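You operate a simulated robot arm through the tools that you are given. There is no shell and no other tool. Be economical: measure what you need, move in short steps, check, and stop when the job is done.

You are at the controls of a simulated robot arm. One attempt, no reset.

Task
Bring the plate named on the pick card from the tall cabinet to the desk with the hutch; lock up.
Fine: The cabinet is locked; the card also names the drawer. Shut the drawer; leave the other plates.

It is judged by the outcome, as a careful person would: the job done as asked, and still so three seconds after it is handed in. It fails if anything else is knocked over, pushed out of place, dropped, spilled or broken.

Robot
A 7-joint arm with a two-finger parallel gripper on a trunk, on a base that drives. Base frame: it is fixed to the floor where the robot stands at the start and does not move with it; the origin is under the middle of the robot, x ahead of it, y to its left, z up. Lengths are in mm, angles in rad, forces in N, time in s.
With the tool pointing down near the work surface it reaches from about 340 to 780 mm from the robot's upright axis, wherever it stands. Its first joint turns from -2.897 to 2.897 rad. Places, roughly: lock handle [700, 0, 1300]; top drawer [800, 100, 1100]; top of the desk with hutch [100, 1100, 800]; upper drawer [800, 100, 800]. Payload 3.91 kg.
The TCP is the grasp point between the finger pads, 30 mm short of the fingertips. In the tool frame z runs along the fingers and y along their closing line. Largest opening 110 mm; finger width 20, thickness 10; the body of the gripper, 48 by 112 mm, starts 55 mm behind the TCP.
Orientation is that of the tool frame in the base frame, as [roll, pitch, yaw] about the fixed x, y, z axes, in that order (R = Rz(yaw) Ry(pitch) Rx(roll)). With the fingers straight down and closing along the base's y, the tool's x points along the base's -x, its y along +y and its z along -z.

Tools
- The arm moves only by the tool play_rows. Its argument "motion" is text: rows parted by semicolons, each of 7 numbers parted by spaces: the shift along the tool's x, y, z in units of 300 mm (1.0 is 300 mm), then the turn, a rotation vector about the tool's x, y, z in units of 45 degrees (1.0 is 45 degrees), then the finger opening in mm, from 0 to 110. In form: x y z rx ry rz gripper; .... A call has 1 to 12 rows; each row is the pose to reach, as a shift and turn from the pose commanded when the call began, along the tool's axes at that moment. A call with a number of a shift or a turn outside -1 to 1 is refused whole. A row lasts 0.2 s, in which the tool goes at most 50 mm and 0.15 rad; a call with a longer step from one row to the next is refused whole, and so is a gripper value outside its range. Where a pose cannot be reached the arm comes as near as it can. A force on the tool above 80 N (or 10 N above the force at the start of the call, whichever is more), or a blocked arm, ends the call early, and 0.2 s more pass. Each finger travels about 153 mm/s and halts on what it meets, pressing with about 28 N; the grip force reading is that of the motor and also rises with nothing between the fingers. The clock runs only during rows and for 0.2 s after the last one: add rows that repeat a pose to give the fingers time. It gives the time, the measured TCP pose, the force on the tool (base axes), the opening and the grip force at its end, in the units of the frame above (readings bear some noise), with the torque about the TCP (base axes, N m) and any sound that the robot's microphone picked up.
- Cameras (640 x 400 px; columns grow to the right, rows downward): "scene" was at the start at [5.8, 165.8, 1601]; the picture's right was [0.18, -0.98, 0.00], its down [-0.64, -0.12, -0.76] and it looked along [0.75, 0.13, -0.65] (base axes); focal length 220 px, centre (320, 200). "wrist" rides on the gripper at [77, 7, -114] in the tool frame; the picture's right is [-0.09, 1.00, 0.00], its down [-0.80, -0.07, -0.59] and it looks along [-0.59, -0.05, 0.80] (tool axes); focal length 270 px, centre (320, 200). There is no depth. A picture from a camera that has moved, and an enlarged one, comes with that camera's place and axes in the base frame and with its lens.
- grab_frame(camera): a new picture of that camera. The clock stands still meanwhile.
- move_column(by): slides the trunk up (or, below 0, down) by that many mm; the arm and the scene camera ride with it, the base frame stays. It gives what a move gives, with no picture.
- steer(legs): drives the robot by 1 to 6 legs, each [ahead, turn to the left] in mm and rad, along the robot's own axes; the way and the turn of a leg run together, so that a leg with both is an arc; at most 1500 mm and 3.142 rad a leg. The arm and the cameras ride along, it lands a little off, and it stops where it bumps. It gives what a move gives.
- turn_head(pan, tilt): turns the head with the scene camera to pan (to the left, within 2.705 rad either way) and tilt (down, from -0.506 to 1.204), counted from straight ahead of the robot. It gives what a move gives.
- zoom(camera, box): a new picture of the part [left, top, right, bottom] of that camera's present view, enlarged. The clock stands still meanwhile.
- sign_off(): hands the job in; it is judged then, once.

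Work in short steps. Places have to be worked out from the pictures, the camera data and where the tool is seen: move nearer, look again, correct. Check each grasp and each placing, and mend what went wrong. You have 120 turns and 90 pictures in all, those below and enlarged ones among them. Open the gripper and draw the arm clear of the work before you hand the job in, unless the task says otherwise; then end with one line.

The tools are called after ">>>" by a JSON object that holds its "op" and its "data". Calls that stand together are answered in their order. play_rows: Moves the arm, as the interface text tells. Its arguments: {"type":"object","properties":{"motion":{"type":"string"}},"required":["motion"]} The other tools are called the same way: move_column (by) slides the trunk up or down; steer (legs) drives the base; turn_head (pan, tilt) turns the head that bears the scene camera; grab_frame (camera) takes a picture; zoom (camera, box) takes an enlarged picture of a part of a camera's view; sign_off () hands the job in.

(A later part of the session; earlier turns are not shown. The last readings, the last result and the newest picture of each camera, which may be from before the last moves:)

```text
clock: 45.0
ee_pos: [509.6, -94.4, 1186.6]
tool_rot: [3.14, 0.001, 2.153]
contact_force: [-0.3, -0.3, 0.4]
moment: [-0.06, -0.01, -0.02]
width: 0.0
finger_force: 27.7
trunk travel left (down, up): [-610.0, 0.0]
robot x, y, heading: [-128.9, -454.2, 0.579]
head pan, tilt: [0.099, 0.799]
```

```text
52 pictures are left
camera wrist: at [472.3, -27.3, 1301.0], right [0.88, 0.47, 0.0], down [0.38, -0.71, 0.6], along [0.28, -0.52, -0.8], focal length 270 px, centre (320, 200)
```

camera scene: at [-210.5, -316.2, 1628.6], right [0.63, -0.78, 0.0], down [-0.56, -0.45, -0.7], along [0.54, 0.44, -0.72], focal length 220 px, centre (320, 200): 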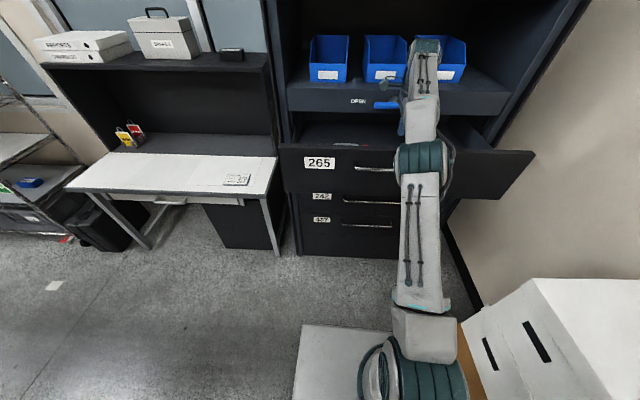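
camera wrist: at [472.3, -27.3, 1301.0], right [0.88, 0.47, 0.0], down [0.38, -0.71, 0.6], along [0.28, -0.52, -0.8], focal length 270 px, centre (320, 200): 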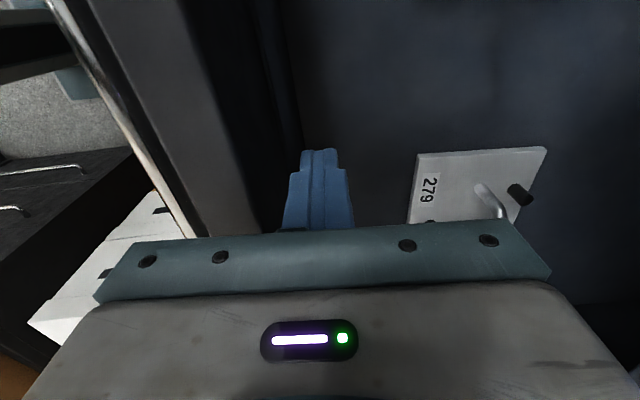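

Fingers are inside the drawer behind the front. I draw the drawer back ~140 mm more, gently.

>>> {"op": "play_rows", "data": {"motion": "0 -0.05 0 0 0 0 0; -0.003 -0.1 0 0 0 0 0; -0.005 -0.15 0 0 0 0 0; -0.008 -0.2 0 0 0 0 0; -0.01 -0.25 0 0 0 0 0; -0.012 -0.3 0 0 0 0 0; -0.014 -0.35 0 0 0 0 0; -0.016 -0.4 0 0 0 0 0; -0.018 -0.45 0 0 0 0 0; -0.02 -0.5 0 0 0 0 0; -0.022 -0.55 0 0 0 0 0; -0.022 -0.55 0 0 0 0 0"}}

>>> {"op": "grab_frame", "data": {"camera": "wrist"}}

>>> {"op": "grab_frame", "data": {"camera": "scene"}}

```text
clock: 47.2
ee_pos: [443.5, -150.6, 1185.9]
tool_rot: [3.1, 0.021, 2.167]
contact_force: [4.0, -0.5, 0.6]
moment: [-0.05, 0.25, 0.04]
width: 0.3
finger_force: 28.0
trunk travel left (down, up): [-610.0, 0.0]
robot x, y, heading: [-124.6, -447.5, 0.583]
head pan, tilt: [0.099, 0.799]
stopped in row 11: the force on the tool passed its limit at 84 N (the readings are from after the stop); the commanded pose is now the measured one
```

```text
51 pictures are left
camera wrist: at [400.5, -83.4, 1299.0], right [0.87, 0.49, 0.04], down [0.36, -0.7, 0.61], along [0.33, -0.52, -0.79], focal length 270 px, centre (320, 200)
```

wrist: 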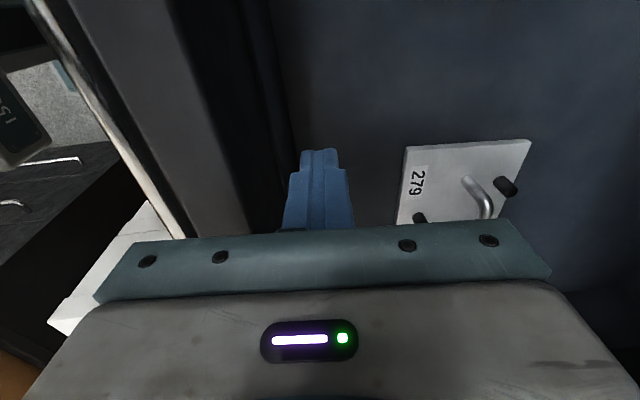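

```text
50 pictures are left
camera scene: at [-77.2, -230.0, 1638.2], right [0.63, -0.78, -0.01], down [-0.61, -0.48, -0.63], along [0.48, 0.4, -0.78], focal length 220 px, centre (320, 200)
```

scene: 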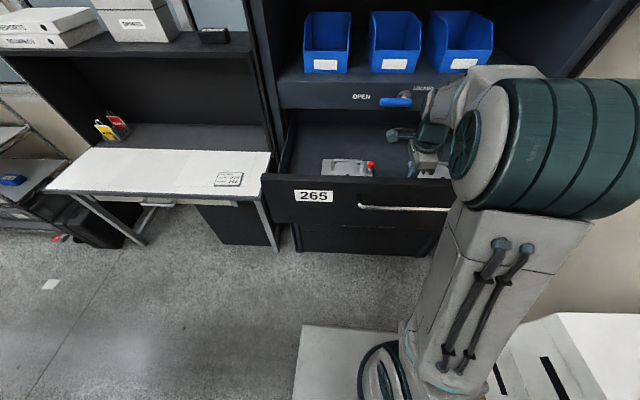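

The pull hit a limit (84 N) and the robot's head appears to have rocked forward. I relieve by easing forward, and look again.

>>> {"op": "play_rows", "data": {"motion": "0 0.03 0 0 0 0 0; 0 0.06 0 0 0 0 0; 0 0.06 0 0 0 0 0; 0 0.06 0 0 0 0 0"}}

>>> {"op": "grab_frame", "data": {"camera": "scene"}}

```text
clock: 47.5
ee_pos: [420.1, -157.5, 1212.2]
tool_rot: [2.938, 0.112, 2.211]
contact_force: [76.7, 53.5, -16.9]
moment: [0.22, -0.57, -0.79]
width: 0.0
finger_force: 28.0
trunk travel left (down, up): [-610.0, 0.0]
robot x, y, heading: [-123.9, -447.8, 0.579]
head pan, tilt: [0.099, 0.799]
stopped in row 1: the arm was blocked; the commanded pose is now the measured one
```

```text
49 pictures are left
camera scene: at [-90.9, -237.6, 1636.9], right [0.63, -0.78, -0.01], down [-0.61, -0.48, -0.63], along [0.49, 0.4, -0.77], focal length 220 px, centre (320, 200)
```

scene: 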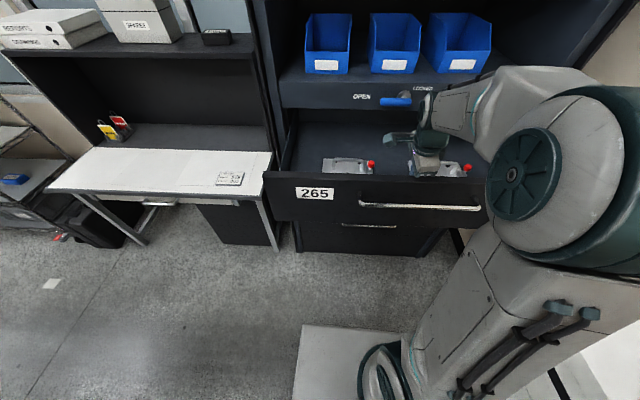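

The robot is rocked and still loaded against the drawer front. I hold a moment to see how it settles.

>>> {"op": "play_rows", "data": {"motion": "0 0 0 0 0 0 0; 0 0 0 0 0 0 0; 0 0 0 0 0 0 0"}}

>>> {"op": "grab_frame", "data": {"camera": "scene"}}

```text
clock: 47.9
ee_pos: [421.8, -157.0, 1209.6]
tool_rot: [2.919, 0.14, 2.201]
contact_force: [18.1, 4.6, 19.2]
moment: [-0.05, 0.41, 0.0]
width: 0.0
finger_force: 28.0
trunk travel left (down, up): [-610.0, 0.0]
robot x, y, heading: [-121.8, -448.6, 0.58]
head pan, tilt: [0.099, 0.799]
stopped in row 1: the arm was blocked; the commanded pose is now the measured one
```

```text
48 pictures are left
camera scene: at [-37.8, -207.6, 1639.8], right [0.62, -0.78, -0.01], down [-0.63, -0.49, -0.61], along [0.47, 0.39, -0.79], focal length 220 px, centre (320, 200)
```

scene: 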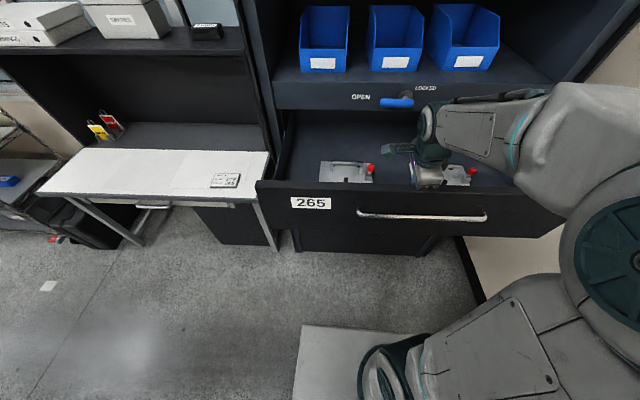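

The upper body is leaning forward noticeably. I raise the tool gently to get free of the drawer front.

>>> {"op": "play_rows", "data": {"motion": "0 0.02 -0.05 0 0 0 0; 0 0.03 -0.12 0 0 0 0; 0 0.03 -0.2 0 0 0 0"}}

>>> {"op": "grab_frame", "data": {"camera": "scene"}}

```text
clock: 48.2
ee_pos: [414.4, -152.9, 1218.4]
tool_rot: [2.863, 0.202, 2.222]
contact_force: [59.1, 23.0, 11.1]
moment: [0.34, -0.54, -0.28]
width: 0.1
finger_force: 28.7
trunk travel left (down, up): [-610.0, 0.0]
robot x, y, heading: [-103.5, -442.4, 0.55]
head pan, tilt: [0.099, 0.799]
stopped in row 1: the force on the tool passed its limit at 99 N (the readings are from after the stop); the commanded pose is now the measured one
```

```text
47 pictures are left
camera scene: at [2.3, -187.8, 1637.8], right [0.6, -0.8, -0.01], down [-0.65, -0.48, -0.6], along [0.47, 0.36, -0.8], focal length 220 px, centre (320, 200)
```

scene: 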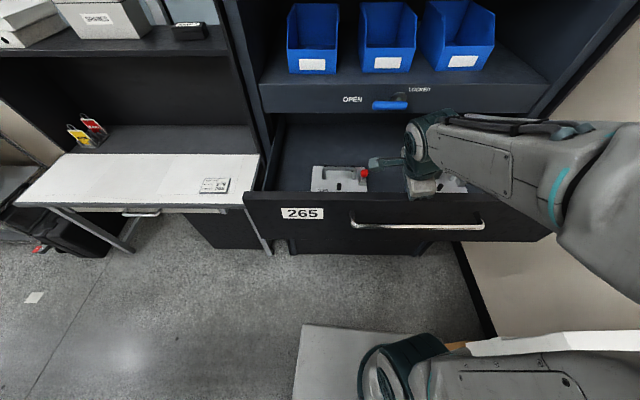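

The pull is tipping the robot toward the drawer. I drive the base ahead a little to take the load off the tool and bring the base back under the body.

>>> {"op": "steer", "data": {"legs": [[60, 0]]}}

>>> {"op": "grab_frame", "data": {"camera": "scene"}}

```text
clock: 48.8
ee_pos: [405.2, -146.5, 1226.9]
tool_rot: [2.859, 0.382, 2.238]
contact_force: [47.9, 91.2, 112.4]
moment: [2.02, -0.43, -0.17]
width: 0.0
finger_force: 28.4
trunk travel left (down, up): [-610.0, 0.0]
robot x, y, heading: [-54.0, -419.6, 0.493]
head pan, tilt: [0.099, 0.799]
stopped in leg 1: the force on the tool passed its limit at 86 N (the readings are from after the stop); the commanded pose is now the measured one
```

```text
46 pictures are left
camera scene: at [123.4, -137.0, 1636.7], right [0.56, -0.83, -0.01], down [-0.69, -0.46, -0.56], along [0.46, 0.32, -0.83], focal length 220 px, centre (320, 200)
```

scene: 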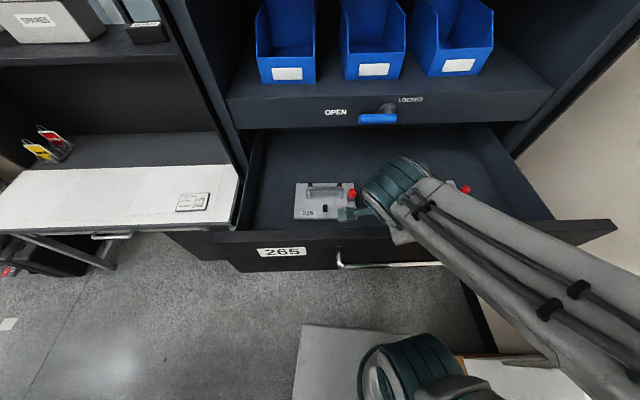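

The whole robot is tilted forward (~0.18 rad), hooked on the drawer front, and re-commanding in place worsens it. I extend the arm back toward its earlier pose (ahead and level) so the body can rock back upright.

>>> {"op": "play_rows", "data": {"motion": "-0.018 0.09 0.033 0.094 0.117 0.045 0; -0.037 0.18 0.067 0.188 0.234 0.09 0; -0.055 0.27 0.1 0.283 0.35 0.135 0; -0.073 0.357 0.134 0.377 0.467 0.18 0; -0.073 0.357 0.134 0.377 0.467 0.18 0; -0.073 0.357 0.134 0.377 0.467 0.18 0"}}

>>> {"op": "grab_frame", "data": {"camera": "scene"}}

```text
clock: 49.1
ee_pos: [404.7, -141.8, 1225.0]
tool_rot: [2.895, 0.403, 2.238]
contact_force: [49.4, 60.8, 140.4]
moment: [1.2, -1.1, 0.0]
width: 0.0
finger_force: 28.1
trunk travel left (down, up): [-610.0, 0.0]
robot x, y, heading: [33.9, -374.0, 0.465]
head pan, tilt: [0.099, 0.799]
stopped in row 1: the force on the tool passed its limit at 165 N (the readings are from after the stop); the commanded pose is now the measured one
```

```text
45 pictures are left
camera scene: at [199.9, -114.1, 1638.5], right [0.53, -0.85, -0.02], down [-0.7, -0.43, -0.57], along [0.48, 0.32, -0.82], focal length 220 px, centre (320, 200)
```

scene: 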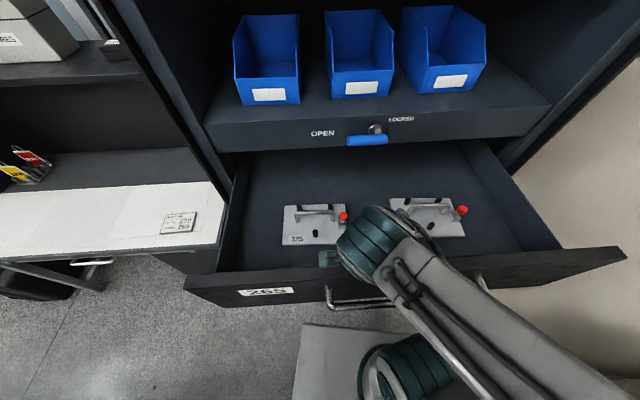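

Base has rolled under the body and the tool now presses down on the drawer. I raise the tool straight up.

>>> {"op": "play_rows", "data": {"motion": "-0.025 0.017 -0.06 0 0 0 0; -0.05 0.035 -0.12 0 0 0 0; -0.1 0.069 -0.238 0 0 0 0; -0.1 0.069 -0.238 0 0 0 0"}}

>>> {"op": "grab_frame", "data": {"camera": "scene"}}

```text
clock: 49.4
ee_pos: [410.4, -128.3, 1236.9]
tool_rot: [2.87, 0.578, 2.393]
contact_force: [98.8, 35.2, 105.3]
moment: [0.38, -4.33, 1.09]
width: 0.0
finger_force: 27.9
trunk travel left (down, up): [-610.0, 0.0]
robot x, y, heading: [124.3, -326.6, 0.491]
head pan, tilt: [0.099, 0.799]
stopped in row 1: the arm was blocked; the commanded pose is now the measured one
```

```text
44 pictures are left
camera scene: at [238.4, -97.1, 1641.3], right [0.55, -0.83, -0.02], down [-0.67, -0.43, -0.6], along [0.49, 0.35, -0.8], focal length 220 px, centre (320, 200)
```

scene: 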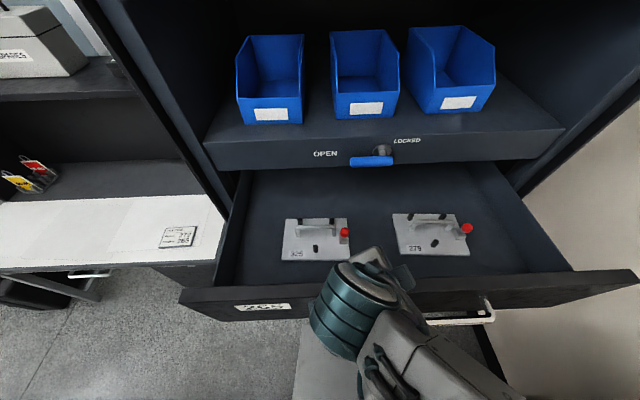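

The base is still rolling ahead by itself; I command a short reverse to arrest it.

>>> {"op": "steer", "data": {"legs": [[-30, 0]]}}

>>> {"op": "grab_frame", "data": {"camera": "scene"}}

```text
clock: 50.2
ee_pos: [175.5, -245.6, 1267.0]
tool_rot: [2.703, 0.635, 2.341]
contact_force: [4.5, -1.1, 2.1]
moment: [0.05, 0.28, 0.02]
width: 0.4
finger_force: 27.6
trunk travel left (down, up): [-610.0, 0.0]
robot x, y, heading: [117.7, -331.5, 0.492]
head pan, tilt: [0.099, 0.799]
stopped in leg 1: the robot was blocked; the commanded pose is now the measured one
```

```text
43 pictures are left
camera scene: at [-106.3, -269.3, 1638.0], right [0.56, -0.83, 0.01], down [-0.52, -0.37, -0.77], along [0.64, 0.42, -0.64], focal length 220 px, centre (320, 200)
```

scene: 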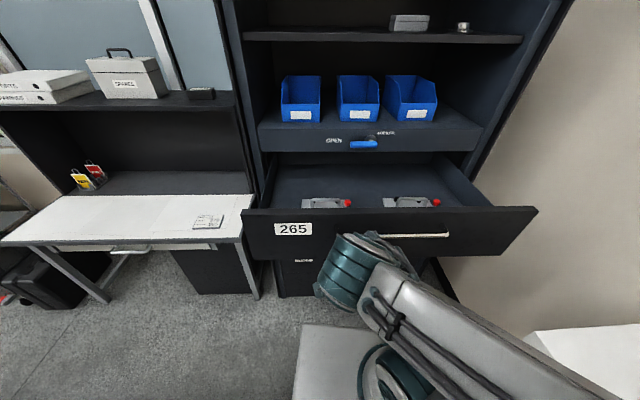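

The tool is free and the robot has rocked back off the drawer. I let time pass and see it settle.

>>> {"op": "turn_head", "data": {"pan": 0.1, "tilt": 0.8}}

>>> {"op": "grab_frame", "data": {"camera": "scene"}}

```text
clock: 50.8
ee_pos: [292.2, -170.0, 1240.6]
tool_rot: [2.797, 0.568, 2.415]
contact_force: [-4.0, -1.7, 0.9]
moment: [0.12, -0.19, 0.11]
width: 0.0
finger_force: 28.0
trunk travel left (down, up): [-610.0, 0.0]
robot x, y, heading: [123.9, -330.4, 0.491]
head pan, tilt: [0.099, 0.799]
```

```text
42 pictures are left
camera scene: at [124.5, -148.4, 1635.1], right [0.56, -0.83, -0.01], down [-0.62, -0.42, -0.66], along [0.55, 0.37, -0.75], focal length 220 px, centre (320, 200)
```

scene: 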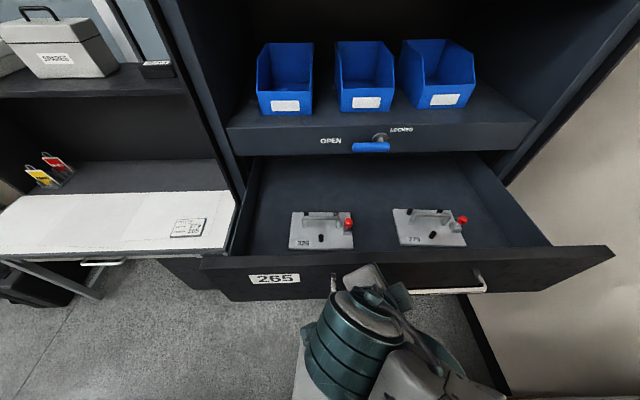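

It is rocking to rest. I let more time pass before doing anything.

>>> {"op": "turn_head", "data": {"pan": 0.0, "tilt": 0.7}}

>>> {"op": "turn_head", "data": {"pan": 0.1, "tilt": 0.8}}

>>> {"op": "turn_head", "data": {"pan": 0.0, "tilt": 0.7}}

>>> {"op": "grab_frame", "data": {"camera": "scene"}}

```text
clock: 51.4
ee_pos: [235.3, -202.1, 1248.5]
tool_rot: [2.73, 0.583, 2.389]
contact_force: [0.3, 0.4, 0.2]
moment: [-0.01, 0.0, 0.03]
width: 0.0
finger_force: 27.9
trunk travel left (down, up): [-610.0, 0.0]
robot x, y, heading: [119.0, -331.9, 0.494]
head pan, tilt: [0.0, 0.7]
```

```text
clock: 52.1
ee_pos: [230.3, -201.8, 1251.3]
tool_rot: [2.724, 0.583, 2.383]
contact_force: [-0.2, 0.0, 0.3]
moment: [0.0, 0.04, 0.0]
width: 0.0
finger_force: 27.9
trunk travel left (down, up): [-610.0, 0.0]
robot x, y, heading: [118.3, -332.3, 0.494]
head pan, tilt: [0.099, 0.799]
```

```text
clock: 52.8
ee_pos: [236.8, -199.3, 1249.7]
tool_rot: [2.73, 0.582, 2.388]
contact_force: [-0.3, 0.4, -0.8]
moment: [0.04, -0.02, 0.0]
width: 0.1
finger_force: 27.7
trunk travel left (down, up): [-610.0, 0.0]
robot x, y, heading: [120.5, -329.9, 0.495]
head pan, tilt: [0.0, 0.7]
```

```text
41 pictures are left
camera scene: at [55.2, -194.7, 1636.8], right [0.48, -0.88, 0.0], down [-0.57, -0.31, -0.77], along [0.67, 0.36, -0.64], focal length 220 px, centre (320, 200)
```

scene: 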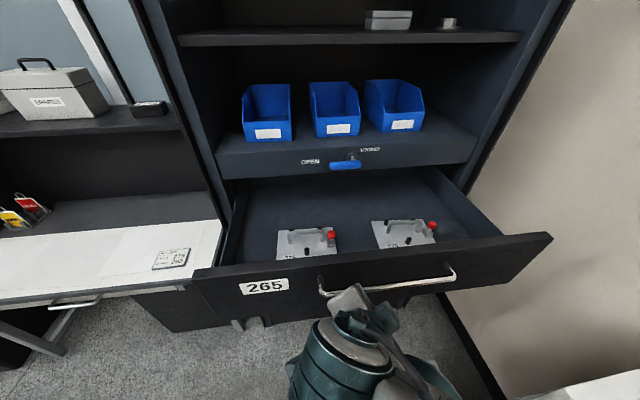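

Upright and settled; nothing appears disturbed and the drawer is fully out. Plate 279 is at ≈(693,-211). I back off ~110 mm and square up to the cabinet.

>>> {"op": "steer", "data": {"legs": [[-110, 0], [0, 0.12]]}}

>>> {"op": "turn_head", "data": {"pan": -0.1, "tilt": 0.8}}

>>> {"op": "grab_frame", "data": {"camera": "scene"}}

```text
clock: 54.5
ee_pos: [124.4, -236.9, 1249.7]
tool_rot: [2.732, 0.58, 2.506]
contact_force: [0.6, -1.5, -3.0]
moment: [0.06, -0.17, 0.08]
width: 0.0
finger_force: 28.0
trunk travel left (down, up): [-610.0, 0.0]
robot x, y, heading: [22.1, -388.2, 0.612]
head pan, tilt: [0.0, 0.7]
```

```text
clock: 55.2
ee_pos: [123.8, -236.9, 1251.2]
tool_rot: [2.731, 0.581, 2.504]
contact_force: [-0.2, -0.8, 0.3]
moment: [-0.02, 0.01, 0.02]
width: 0.0
finger_force: 28.4
trunk travel left (down, up): [-610.0, 0.0]
robot x, y, heading: [27.0, -382.3, 0.614]
head pan, tilt: [-0.099, 0.799]
```

```text
40 pictures are left
camera scene: at [-55.7, -264.1, 1628.6], right [0.49, -0.87, 0.0], down [-0.62, -0.35, -0.7], along [0.61, 0.34, -0.72], focal length 220 px, centre (320, 200)
```

scene: 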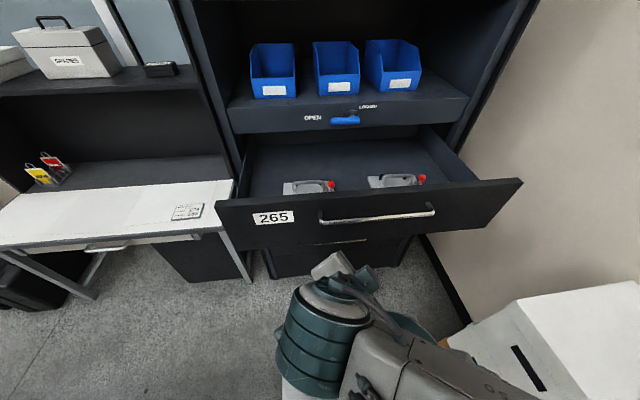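

Now I bring the arm back to a straight-down pose ahead of the robot at safe height.

>>> {"op": "play_rows", "data": {"motion": "-0.09 0.054 -0.125 0.07 0.071 0.06 0; -0.152 0.129 -0.048 0.138 0.143 0.121 0; -0.215 0.204 0.03 0.208 0.214 0.181 0; -0.278 0.278 0.107 0.277 0.286 0.242 0; -0.34 0.353 0.185 0.346 0.357 0.302 0; -0.402 0.428 0.262 0.415 0.429 0.363 0; -0.465 0.503 0.339 0.484 0.5 0.423 0; -0.527 0.577 0.417 0.554 0.572 0.484 0; -0.59 0.652 0.494 0.623 0.643 0.544 0; -0.59 0.652 0.494 0.623 0.643 0.544 0"}}

>>> {"op": "grab_frame", "data": {"camera": "scene"}}

```text
clock: 55.8
ee_pos: [111.0, -218.9, 1299.9]
tool_rot: [2.788, 0.475, 2.701]
contact_force: [-0.1, 0.1, -0.7]
moment: [-0.01, 0.05, -0.01]
width: 0.0
finger_force: 28.4
trunk travel left (down, up): [-610.0, 0.0]
robot x, y, heading: [22.7, -383.3, 0.614]
head pan, tilt: [-0.099, 0.799]
stopped in row 2: the arm was blocked; the commanded pose is now the measured one
```

```text
39 pictures are left
camera scene: at [-55.2, -263.7, 1628.4], right [0.49, -0.87, 0.0], down [-0.62, -0.35, -0.7], along [0.61, 0.34, -0.72], focal length 220 px, centre (320, 200)
```

scene: 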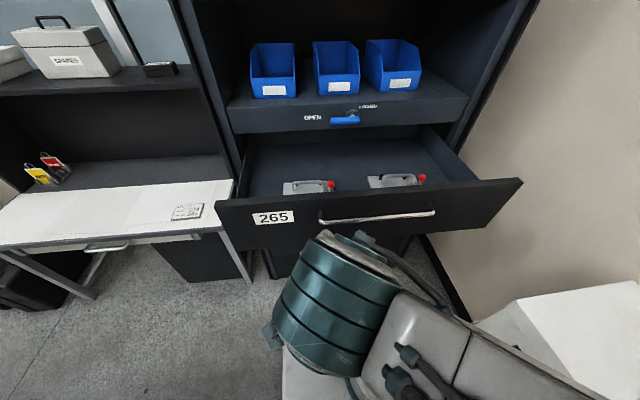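

The arm is cramped near the body. I extend it straight forward first, without turning.

>>> {"op": "play_rows", "data": {"motion": "-0.058 0.098 0.068 0 0 0 0; -0.117 0.197 0.137 0 0 0 0; -0.175 0.295 0.205 0 0 0 0; -0.233 0.393 0.273 0 0 0 0; -0.292 0.492 0.342 0 0 0 0; -0.35 0.59 0.41 0 0 0 0; -0.35 0.59 0.41 0 0 0 0"}}

>>> {"op": "grab_frame", "data": {"camera": "scene"}}

```text
clock: 56.3
ee_pos: [134.1, -174.6, 1298.2]
tool_rot: [2.8, 0.475, 2.853]
contact_force: [-0.7, -1.2, -0.2]
moment: [-0.01, 0.02, 0.04]
width: 0.1
finger_force: 27.9
trunk travel left (down, up): [-610.0, 0.0]
robot x, y, heading: [24.9, -384.3, 0.614]
head pan, tilt: [-0.099, 0.799]
stopped in row 2: the arm was blocked; the commanded pose is now the measured one
```

```text
38 pictures are left
camera scene: at [-56.3, -264.2, 1628.4], right [0.49, -0.87, 0.0], down [-0.62, -0.35, -0.7], along [0.61, 0.34, -0.72], focal length 220 px, centre (320, 200)
```

scene: 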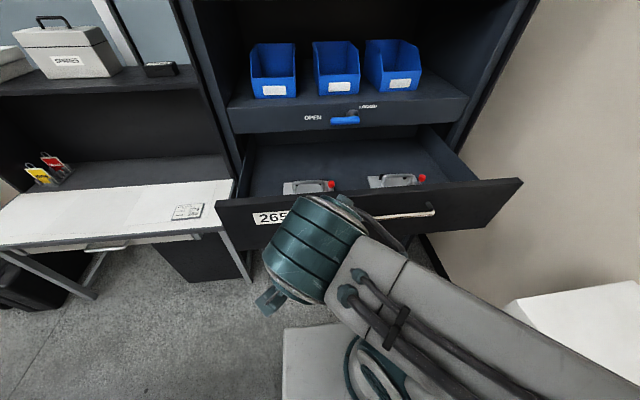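

It advances but lags near the body. I go slower and let the tool turn back toward its original (home-like) orientation.

>>> {"op": "play_rows", "data": {"motion": "-0.044 0.026 0.033 0.011 0.062 -0.083 0; -0.088 0.052 0.066 0.021 0.124 -0.167 0; -0.131 0.078 0.099 0.032 0.186 -0.25 0; -0.175 0.103 0.132 0.042 0.248 -0.333 0; -0.219 0.129 0.165 0.053 0.31 -0.417 0; -0.263 0.155 0.199 0.064 0.373 -0.5 0; -0.306 0.181 0.232 0.074 0.435 -0.583 0; -0.35 0.207 0.265 0.085 0.497 -0.667 0; -0.394 0.233 0.298 0.095 0.559 -0.75 0; -0.438 0.258 0.331 0.106 0.621 -0.833 0; -0.481 0.284 0.364 0.116 0.683 -0.917 0; -0.525 0.31 0.397 0.127 0.745 -1.0 0"}}

>>> {"op": "grab_frame", "data": {"camera": "scene"}}

```text
clock: 58.9
ee_pos: [342.1, -102.5, 1297.3]
tool_rot: [3.14, -0.002, -2.536]
contact_force: [0.2, 0.8, -0.3]
moment: [-0.01, 0.04, -0.01]
width: 0.3
finger_force: 28.1
trunk travel left (down, up): [-610.0, 0.0]
robot x, y, heading: [24.5, -383.5, 0.617]
head pan, tilt: [-0.099, 0.799]
```

```text
37 pictures are left
camera scene: at [-54.9, -263.5, 1628.5], right [0.49, -0.87, 0.0], down [-0.62, -0.35, -0.7], along [0.61, 0.34, -0.72], focal length 220 px, centre (320, 200)
```

scene: 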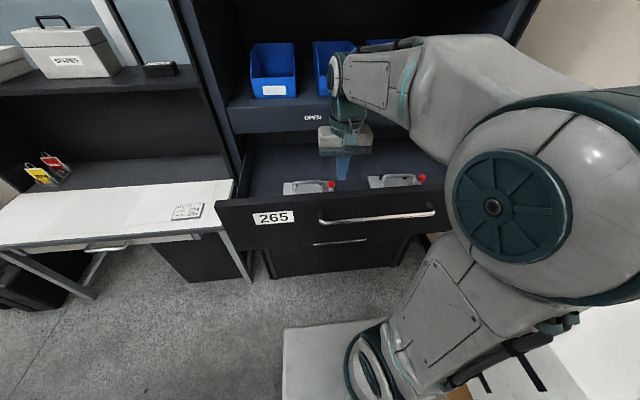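

The arm is back in a good straight-down pose. I zoom on the plates to see the handle and label.

>>> {"op": "zoom", "data": {"camera": "scene", "box": [350, 155, 446, 215]}}

>>> {"op": "zoom", "data": {"camera": "scene", "box": [262, 155, 358, 215]}}

>>> {"op": "grab_frame", "data": {"camera": "wrist"}}

```text
6.67 times, centred on (398, 185) of scene
camera zoom: at [-54.9, -263.5, 1628.5], right [0.49, -0.87, 0.0], down [-0.62, -0.35, -0.7], along [0.61, 0.34, -0.72], focal length 1469 px, centre (-200, 300)
```

zoom: 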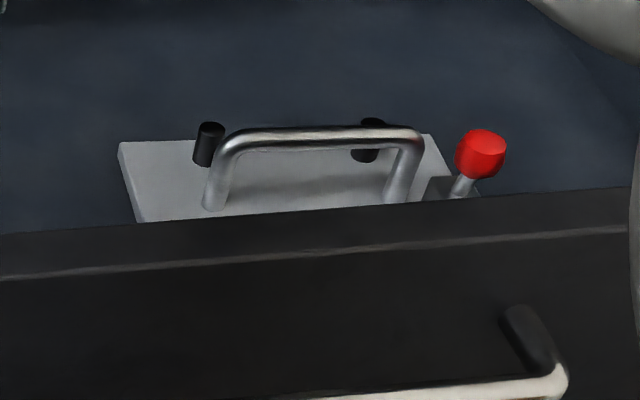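

```text
6.67 times, centred on (310, 185) of scene
camera zoom: at [-54.9, -263.5, 1628.5], right [0.49, -0.87, 0.0], down [-0.62, -0.35, -0.7], along [0.61, 0.34, -0.72], focal length 1469 px, centre (387, 300)
```

zoom: 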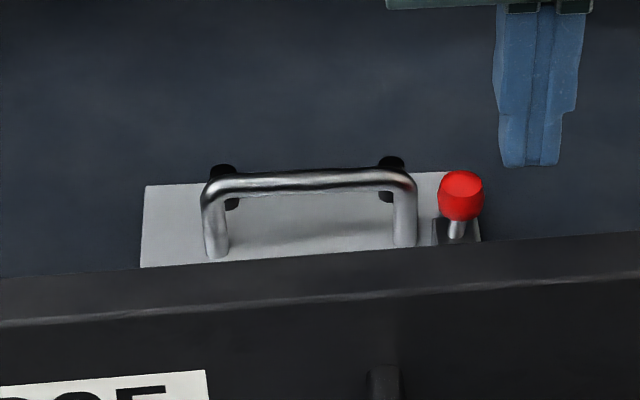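

```text
34 pictures are left
camera wrist: at [274.8, -140.6, 1411.8], right [-0.49, 0.87, 0.0], down [0.7, 0.4, 0.59], along [0.52, 0.29, -0.81], focal length 270 px, centre (320, 200)
```

wrist: 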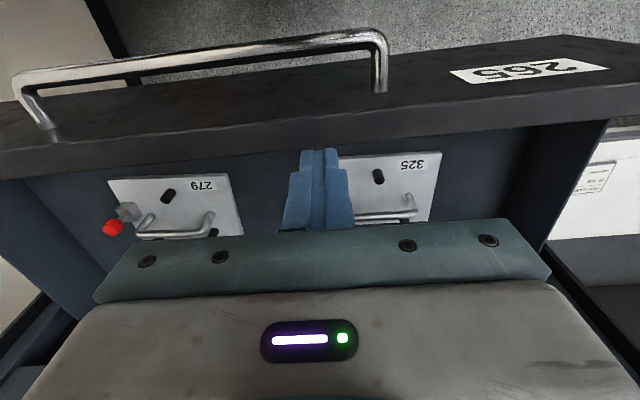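

Handle of plate 279: centre ≈ 660 ahead, 238 right of the robot, z≈1059, bar running parallel to the drawer front. I move above it while turning the tool 90° so the fingers close across the bar.

>>> {"op": "play_rows", "data": {"motion": "-0.092 -0.118 0 0 0 0.125 50; -0.183 -0.237 0 0 0 0.25 50; -0.275 -0.356 0 0 0 0.375 50; -0.367 -0.475 0 0 0 0.5 50; -0.458 -0.593 0 0 0 0.625 50; -0.55 -0.712 0 0 0 0.75 50; -0.642 -0.83 0 0 0 0.875 50; -0.733 -0.95 0 0 0 1.0 50"}}

>>> {"op": "play_rows", "data": {"motion": "0 0 0 0 0 0.18 50; 0 0 0 0 0 0.36 50; 0 0 0 0 0 0.54 50; 0 0 0 0 0 0.72 50; 0 0 0 0 0 0.9 50; 0 0 0 0 0 1 50"}}

>>> {"op": "grab_frame", "data": {"camera": "wrist"}}

```text
clock: 60.7
ee_pos: [685.3, -211.5, 1296.3]
tool_rot: [3.141, -0.005, 2.956]
contact_force: [1.1, -0.4, 0.0]
moment: [0.04, 0.01, 0.01]
width: 50.2
finger_force: 0.0
trunk travel left (down, up): [-610.0, 0.0]
robot x, y, heading: [25.2, -383.7, 0.613]
head pan, tilt: [-0.099, 0.799]
```

```text
clock: 62.1
ee_pos: [683.7, -211.1, 1297.0]
tool_rot: [-3.139, -0.003, 2.172]
contact_force: [-0.1, 0.1, 0.9]
moment: [-0.03, -0.02, -0.01]
width: 50.1
finger_force: 0.1
trunk travel left (down, up): [-610.0, 0.0]
robot x, y, heading: [25.3, -384.3, 0.612]
head pan, tilt: [-0.099, 0.799]
```

```text
33 pictures are left
camera wrist: at [645.6, -145.8, 1411.9], right [0.87, 0.49, 0.0], down [0.4, -0.7, 0.59], along [0.29, -0.52, -0.81], focal length 270 px, centre (320, 200)
```

wrist: 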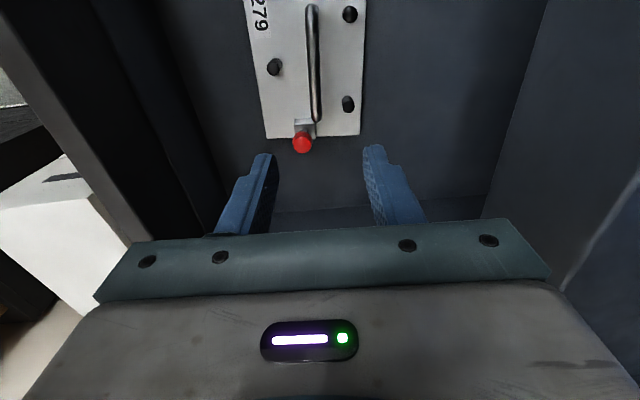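

Nearly above it; the bar centre is at f≈633, l≈−225. I correct slightly and descend to z≈1130, then check.

>>> {"op": "play_rows", "data": {"motion": "0.01 -0.004 0.11 0 0 0 50; 0.02 -0.008 0.22 0 0 0 50; 0.03 -0.012 0.33 0 0 0 50; 0.04 -0.016 0.44 0 0 0 50; 0.04 -0.016 0.55 0 0 0 50; 0.04 -0.016 0.55 0 0 0 50"}}

>>> {"op": "grab_frame", "data": {"camera": "wrist"}}

>>> {"op": "zoom", "data": {"camera": "scene", "box": [350, 130, 462, 200]}}

```text
clock: 63.5
ee_pos: [672.5, -204.5, 1132.2]
tool_rot: [-3.141, -0.001, 2.176]
contact_force: [0.3, -0.7, -0.4]
moment: [-0.02, 0.0, -0.02]
width: 50.1
finger_force: 0.1
trunk travel left (down, up): [-610.0, 0.0]
robot x, y, heading: [21.8, -383.1, 0.616]
head pan, tilt: [-0.099, 0.799]
```

```text
32 pictures are left
camera wrist: at [634.6, -139.3, 1246.7], right [0.87, 0.49, 0.0], down [0.4, -0.7, 0.59], along [0.29, -0.52, -0.81], focal length 270 px, centre (320, 200)
```

wrist: 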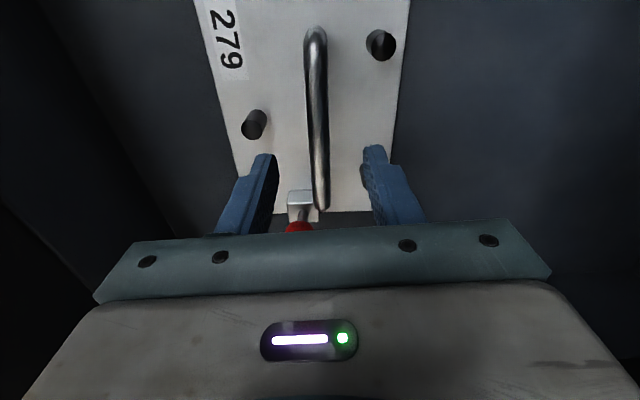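

```text
5.71 times, centred on (406, 165) of scene
camera zoom: at [-55.7, -264.3, 1628.5], right [0.49, -0.87, 0.0], down [-0.62, -0.35, -0.7], along [0.61, 0.34, -0.72], focal length 1259 px, centre (-171, 400)
```

zoom: 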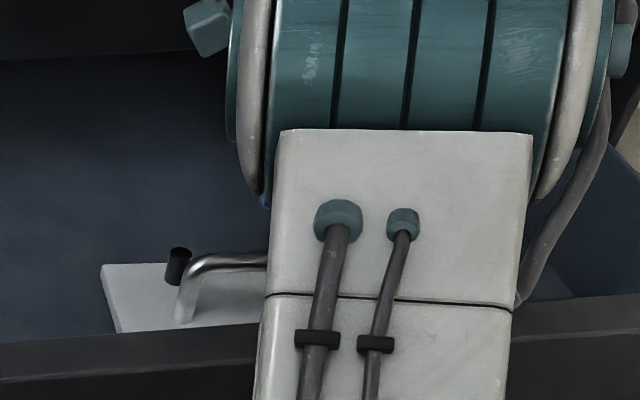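

Fingers straddle the bar, which I now place at z≈1080. I descend 50 mm and close.

>>> {"op": "play_rows", "data": {"motion": "0 0 0.06 0 0 0 50; 0 0 0.12 0 0 0 50; 0 0 0.175 0 0 0 50; 0 0 0.175 0 0 0 25; 0 0 0.175 0 0 0 0; 0 0 0.175 0 0 0 0; 0 0 0.175 0 0 0 0"}}

>>> {"op": "grab_frame", "data": {"camera": "wrist"}}

```text
clock: 65.1
ee_pos: [672.9, -206.0, 1079.8]
tool_rot: [3.14, -0.003, 2.174]
contact_force: [0.4, 0.2, 1.2]
moment: [0.13, 0.09, -0.33]
width: 13.7
finger_force: 27.9
trunk travel left (down, up): [-610.0, 0.0]
robot x, y, heading: [24.5, -380.9, 0.615]
head pan, tilt: [-0.099, 0.799]
```

```text
30 pictures are left
camera wrist: at [634.7, -139.2, 1194.5], right [0.87, 0.49, 0.0], down [0.4, -0.7, 0.59], along [0.29, -0.52, -0.81], focal length 270 px, centre (320, 200)
```

wrist: 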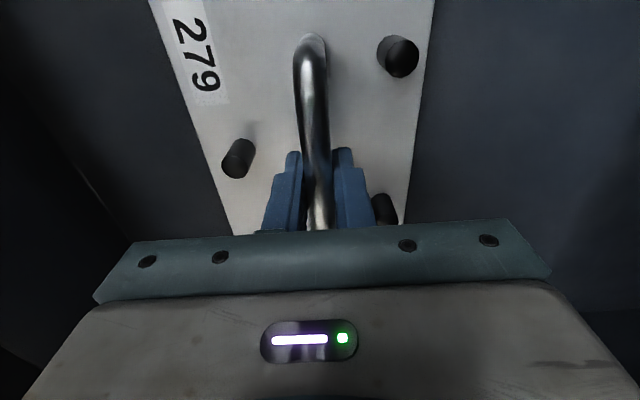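

Gripped (13.7 mm). I lift gently and check.

>>> {"op": "play_rows", "data": {"motion": "0 0 -0.03 0 0 0 0; 0 0 -0.08 0 0 0 0; 0 0 -0.15 0 0 0 0; 0 0 -0.23 0 0 0 0; 0 0 -0.31 0 0 0 0; 0 0 -0.31 0 0 0 0"}}

>>> {"op": "grab_frame", "data": {"camera": "wrist"}}

>>> {"op": "grab_frame", "data": {"camera": "scene"}}

```text
clock: 66.5
ee_pos: [673.6, -205.6, 1172.4]
tool_rot: [-3.14, 0.0, 2.173]
contact_force: [0.3, 0.2, -9.8]
moment: [0.08, -0.05, -0.01]
width: 13.4
finger_force: 28.2
trunk travel left (down, up): [-610.0, 0.0]
robot x, y, heading: [26.8, -383.3, 0.611]
head pan, tilt: [-0.099, 0.799]
```

```text
29 pictures are left
camera wrist: at [635.9, -138.9, 1286.7], right [0.87, 0.49, 0.0], down [0.4, -0.7, 0.59], along [0.29, -0.52, -0.81], focal length 270 px, centre (320, 200)
```

wrist: 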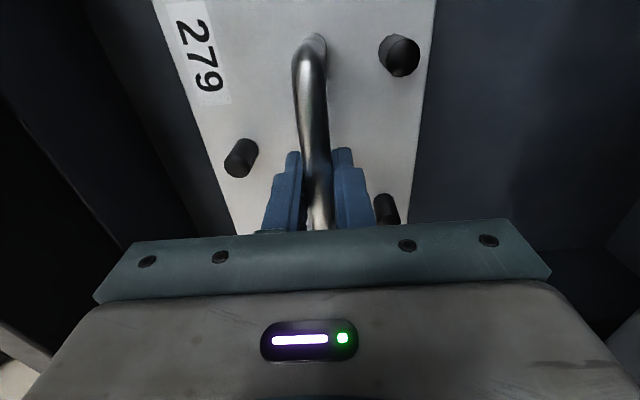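

```text
28 pictures are left
camera scene: at [-54.2, -263.9, 1628.5], right [0.49, -0.87, 0.0], down [-0.62, -0.35, -0.7], along [0.61, 0.34, -0.72], focal length 220 px, centre (320, 200)
```

scene: 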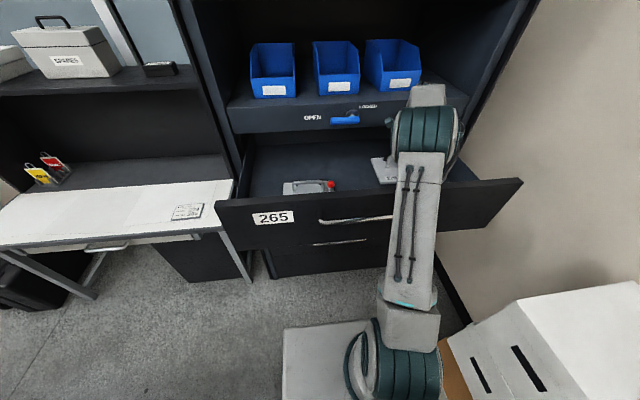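

Plate held steady (~1 kg). I raise it well above the drawer front.

>>> {"op": "play_rows", "data": {"motion": "0 -0.02 -0.1 0 0 0 0; 0 -0.04 -0.2 0 0 0 0; 0.02 -0.06 -0.3 0 0 0 0; 0.04 -0.08 -0.4 0 0 0 0; 0.06 -0.1 -0.48 0 0 0 0; 0.08 -0.12 -0.56 0 0 0 0; 0.08 -0.12 -0.56 0 0 0 0"}}

>>> {"op": "grab_frame", "data": {"camera": "scene"}}

```text
clock: 68.1
ee_pos: [631.0, -205.9, 1341.3]
tool_rot: [-3.14, -0.002, 2.175]
contact_force: [0.4, 0.1, -9.1]
moment: [0.05, -0.01, 0.0]
width: 13.1
finger_force: 28.6
trunk travel left (down, up): [-610.0, 0.0]
robot x, y, heading: [26.7, -380.6, 0.611]
head pan, tilt: [-0.099, 0.799]
```

```text
27 pictures are left
camera scene: at [-54.2, -264.0, 1628.5], right [0.49, -0.87, 0.0], down [-0.62, -0.35, -0.7], along [0.61, 0.34, -0.72], focal length 220 px, centre (320, 200)
```

scene: 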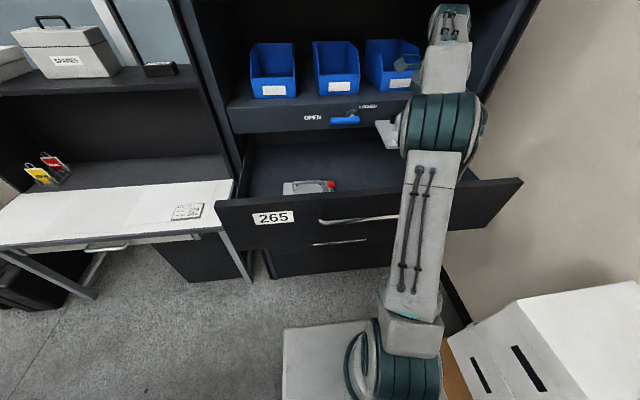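

Plate bottom is ~1250, clear of the drawer front (1213). I retract it toward the robot at this height.

>>> {"op": "play_rows", "data": {"motion": "0.06 -0.07 -0.02 0 0 0 0; 0.13 -0.14 -0.04 0 0 0 0; 0.2 -0.21 -0.05 0 0 0 0; 0.27 -0.28 -0.06 0 0 0 0; 0.34 -0.35 -0.06 0 0 0 0; 0.41 -0.42 -0.06 0 0 0 0; 0.48 -0.49 -0.06 0 0 0 0; 0.54 -0.56 -0.06 0 0 0 0; 0.6 -0.63 -0.06 0 0 0 0; 0.6 -0.63 -0.06 0 0 0 0"}}

>>> {"op": "grab_frame", "data": {"camera": "scene"}}

```text
clock: 70.3
ee_pos: [373.1, -163.4, 1359.0]
tool_rot: [3.141, -0.001, 2.174]
contact_force: [0.7, -0.1, -9.8]
moment: [0.04, 0.01, 0.02]
width: 13.6
finger_force: 28.2
trunk travel left (down, up): [-610.0, 0.0]
robot x, y, heading: [24.7, -382.3, 0.614]
head pan, tilt: [-0.099, 0.799]
```

```text
26 pictures are left
camera scene: at [-54.4, -263.8, 1628.5], right [0.49, -0.87, 0.0], down [-0.62, -0.35, -0.7], along [0.61, 0.34, -0.72], focal length 220 px, centre (320, 200)
```

scene: 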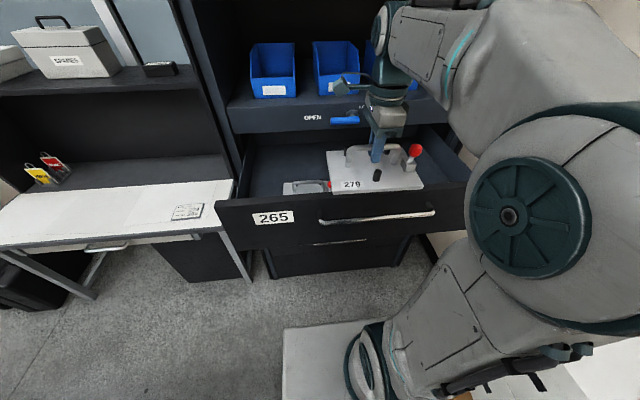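

Plate is close in and clear. I back off, turn left, drive along to the desk and turn to face it, stopping short.

>>> {"op": "steer", "data": {"legs": [[-250, 0], [0, 1.571], [1040, 0], [0, -1.571]]}}

>>> {"op": "turn_head", "data": {"pan": 0.0, "tilt": 0.7}}

>>> {"op": "grab_frame", "data": {"camera": "scene"}}

```text
clock: 78.9
ee_pos: [-744.0, 287.8, 1356.7]
tool_rot: [-3.134, -0.002, -2.508]
contact_force: [1.0, 0.8, -9.1]
moment: [-0.02, 0.04, -0.02]
width: 13.7
finger_force: 27.9
trunk travel left (down, up): [-610.0, 0.0]
robot x, y, heading: [-511.0, -52.3, 2.214]
head pan, tilt: [-0.099, 0.799]
stopped in leg 3: the robot was blocked; the commanded pose is now the measured one
```

```text
clock: 79.6
ee_pos: [-743.3, 287.5, 1357.8]
tool_rot: [-3.134, -0.002, -2.507]
contact_force: [-1.0, -0.2, -8.9]
moment: [-0.04, 0.04, 0.05]
width: 13.5
finger_force: 27.8
trunk travel left (down, up): [-610.0, 0.0]
robot x, y, heading: [-515.6, -52.5, 2.222]
head pan, tilt: [0.0, 0.7]
```

```text
25 pictures are left
camera scene: at [-638.6, -135.2, 1636.7], right [0.8, 0.6, 0.0], down [0.39, -0.52, -0.76], along [-0.46, 0.61, -0.65], focal length 220 px, centre (320, 200)
```

scene: 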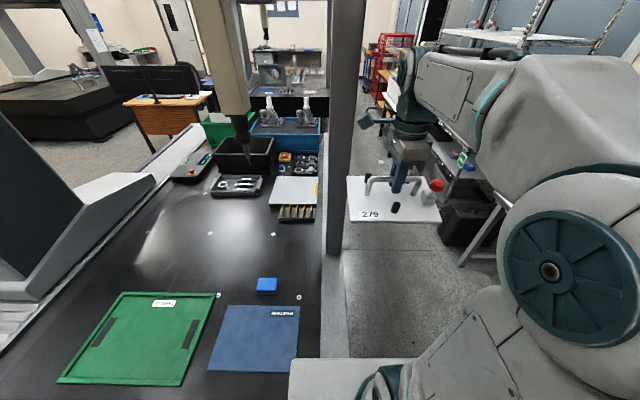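

The base bumped the big bench on its left. I look left to see what is alongside before moving.

>>> {"op": "turn_head", "data": {"pan": 0.9, "tilt": 0.95}}

>>> {"op": "grab_frame", "data": {"camera": "scene"}}

```text
clock: 80.8
ee_pos: [-744.9, 287.8, 1357.5]
tool_rot: [-3.137, -0.002, -2.508]
contact_force: [0.3, -0.2, -9.5]
moment: [0.0, 0.04, 0.01]
width: 13.4
finger_force: 27.2
trunk travel left (down, up): [-610.0, 0.0]
robot x, y, heading: [-511.7, -52.2, 2.217]
head pan, tilt: [0.901, 0.949]
```

```text
24 pictures are left
camera scene: at [-660.0, -201.6, 1617.0], right [0.02, 1.0, 0.0], down [0.81, -0.02, -0.58], along [-0.58, 0.01, -0.81], focal length 220 px, centre (320, 200)
```

scene: 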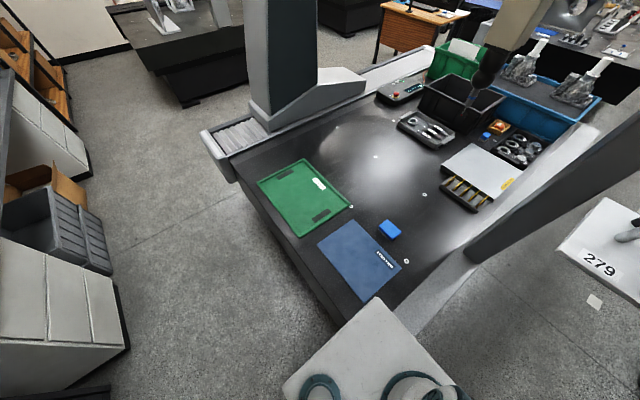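

The bench begins right at the base's front-left corner. I back up 150 mm, turn right, and go diagonally to the desk clear of the bench.

>>> {"op": "steer", "data": {"legs": [[-150, 0], [0, -0.573], [711, 0], [0, -1.027]]}}

>>> {"op": "turn_head", "data": {"pan": 0.1, "tilt": 0.75}}

>>> {"op": "grab_frame", "data": {"camera": "scene"}}

```text
clock: 89.8
ee_pos: [-131.6, 758.9, 1357.6]
tool_rot: [-3.136, 0.0, 2.18]
contact_force: [0.0, 1.1, -9.1]
moment: [0.04, 0.03, 0.01]
width: 13.4
finger_force: 28.4
trunk travel left (down, up): [-610.0, 0.0]
robot x, y, heading: [-474.5, 533.5, 0.625]
head pan, tilt: [0.901, 0.949]
```

```text
clock: 91.0
ee_pos: [-130.6, 759.0, 1358.9]
tool_rot: [-3.135, -0.002, 2.182]
contact_force: [0.0, 0.0, -9.0]
moment: [0.01, -0.01, 0.02]
width: 13.6
finger_force: 28.4
trunk travel left (down, up): [-610.0, 0.0]
robot x, y, heading: [-480.2, 537.8, 0.628]
head pan, tilt: [0.099, 0.75]
```

```text
23 pictures are left
camera scene: at [-565.7, 668.9, 1632.5], right [0.66, -0.75, 0.0], down [-0.51, -0.45, -0.73], along [0.55, 0.48, -0.68], focal length 220 px, centre (320, 200)
```

scene: 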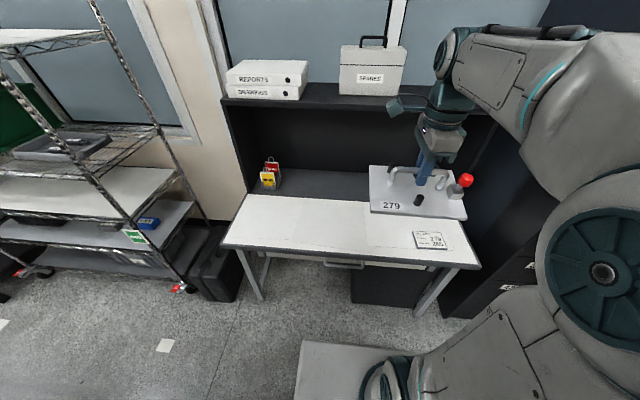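

At the desk. There's clear white space left of the card: I'll place at about f≈690, l≈70 in the robot frame. First lower the trunk.

>>> {"op": "move_column", "data": {"by": -350}}

>>> {"op": "play_rows", "data": {"motion": "0.04 0.12 0 0 0 0 0; 0.08 0.24 0 0 0 0 0; 0.12 0.36 0 0 0 0 0; 0.16 0.48 0 0 0 0 0; 0.2 0.6 0 0 0 0 0; 0.24 0.72 0 0 0 0 0; 0.28 0.84 0 0 0 0 0; 0.3 0.93 0 0 0 0 0; 0.3 0.93 0 0 0 0 0"}}

>>> {"op": "grab_frame", "data": {"camera": "scene"}}

>>> {"op": "grab_frame", "data": {"camera": "wrist"}}

```text
clock: 94.4
ee_pos: [-132.3, 759.3, 1007.8]
tool_rot: [-3.137, -0.002, 2.182]
contact_force: [-0.3, 0.0, -9.3]
moment: [0.07, 0.02, -0.02]
width: 13.6
finger_force: 28.4
trunk travel left (down, up): [-260.0, 350.0]
robot x, y, heading: [-477.7, 534.9, 0.626]
head pan, tilt: [0.099, 0.75]
```

```text
clock: 96.4
ee_pos: [33.1, 980.2, 1005.3]
tool_rot: [-3.135, -0.001, 2.183]
contact_force: [-0.4, -1.0, -9.2]
moment: [0.02, 0.02, 0.0]
width: 13.5
finger_force: 28.6
out of reach, approached as far as the arm can: row 8, 9
trunk travel left (down, up): [-260.0, 350.0]
robot x, y, heading: [-479.7, 534.1, 0.625]
head pan, tilt: [0.099, 0.75]
```

```text
22 pictures are left
camera scene: at [-565.6, 668.9, 1282.4], right [0.66, -0.75, 0.0], down [-0.51, -0.45, -0.73], along [0.55, 0.48, -0.68], focal length 220 px, centre (320, 200)
```

scene: 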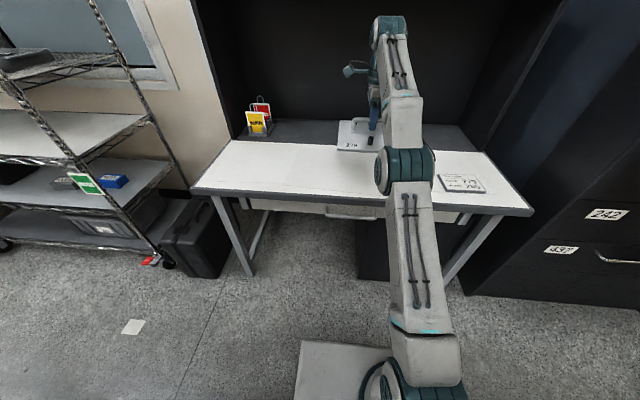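

```text
21 pictures are left
camera wrist: at [-5.4, 1046.4, 1119.8], right [0.87, 0.5, -0.01], down [0.4, -0.7, 0.59], along [0.29, -0.52, -0.8], focal length 270 px, centre (320, 200)
```

wrist: 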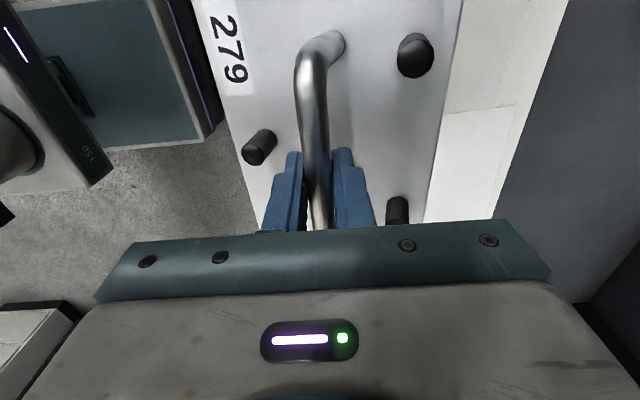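

Plate is over the desk (plate spans f≈607–750, desk edge ≈546). I lower it, slowly at the end.

>>> {"op": "play_rows", "data": {"motion": "0 0 0.1 0 0 0 0; 0 0 0.2 0 0 0 0; 0 0 0.28 0 0 0 0; 0 0 0.31 0 0 0 0; 0 0 0.325 0 0 0 0; 0 0 0.34 0 0 0 0; 0 0 0.355 0 0 0 0; 0 0 0.37 0 0 0 0"}}

>>> {"op": "zoom", "data": {"camera": "scene", "box": [290, 90, 450, 190]}}

```text
clock: 98.2
ee_pos: [32.5, 980.7, 895.2]
tool_rot: [-3.135, -0.001, 2.181]
contact_force: [0.0, 0.9, -9.2]
moment: [-0.01, 0.0, -0.01]
width: 13.6
finger_force: 28.1
trunk travel left (down, up): [-260.0, 350.0]
robot x, y, heading: [-479.8, 536.4, 0.622]
head pan, tilt: [0.099, 0.75]
```

```text
4.00 times, centred on (370, 140) of scene
camera zoom: at [-565.5, 669.1, 1282.5], right [0.66, -0.75, 0.0], down [-0.51, -0.45, -0.73], along [0.55, 0.48, -0.68], focal length 881 px, centre (120, 440)
```

zoom: 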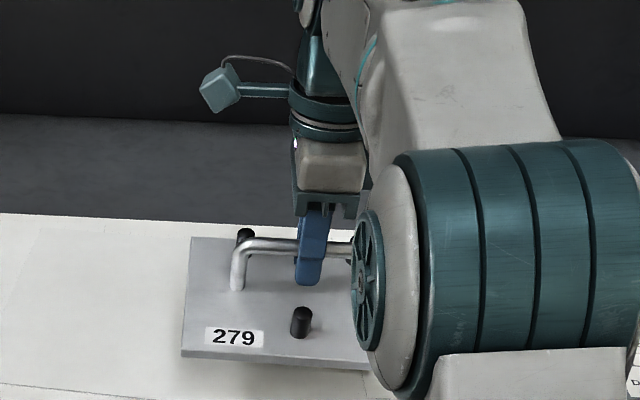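

Just above the surface; I keep lowering in small steps watching the force.

>>> {"op": "play_rows", "data": {"motion": "0 0 0.01 0 0 0 0; 0 0 0.02 0 0 0 0; 0 0 0.02 0 0 0 0"}}

>>> {"op": "play_rows", "data": {"motion": "0 0 0.01 0 0 0 0; 0 0 0.02 0 0 0 0; 0 0 0.02 0 0 0 0"}}

```text
clock: 99.0
ee_pos: [31.4, 980.3, 887.9]
tool_rot: [-3.136, -0.002, 2.181]
contact_force: [-0.8, 0.3, -8.8]
moment: [0.03, 0.07, -0.01]
width: 13.5
finger_force: 28.1
trunk travel left (down, up): [-260.0, 350.0]
robot x, y, heading: [-478.8, 536.4, 0.624]
head pan, tilt: [0.099, 0.75]
```

```text
clock: 99.8
ee_pos: [32.7, 982.3, 883.5]
tool_rot: [-3.136, -0.003, 2.182]
contact_force: [-0.1, 0.2, -9.4]
moment: [0.01, 0.0, 0.01]
width: 13.8
finger_force: 27.7
trunk travel left (down, up): [-260.0, 350.0]
robot x, y, heading: [-481.1, 537.7, 0.623]
head pan, tilt: [0.099, 0.75]
```

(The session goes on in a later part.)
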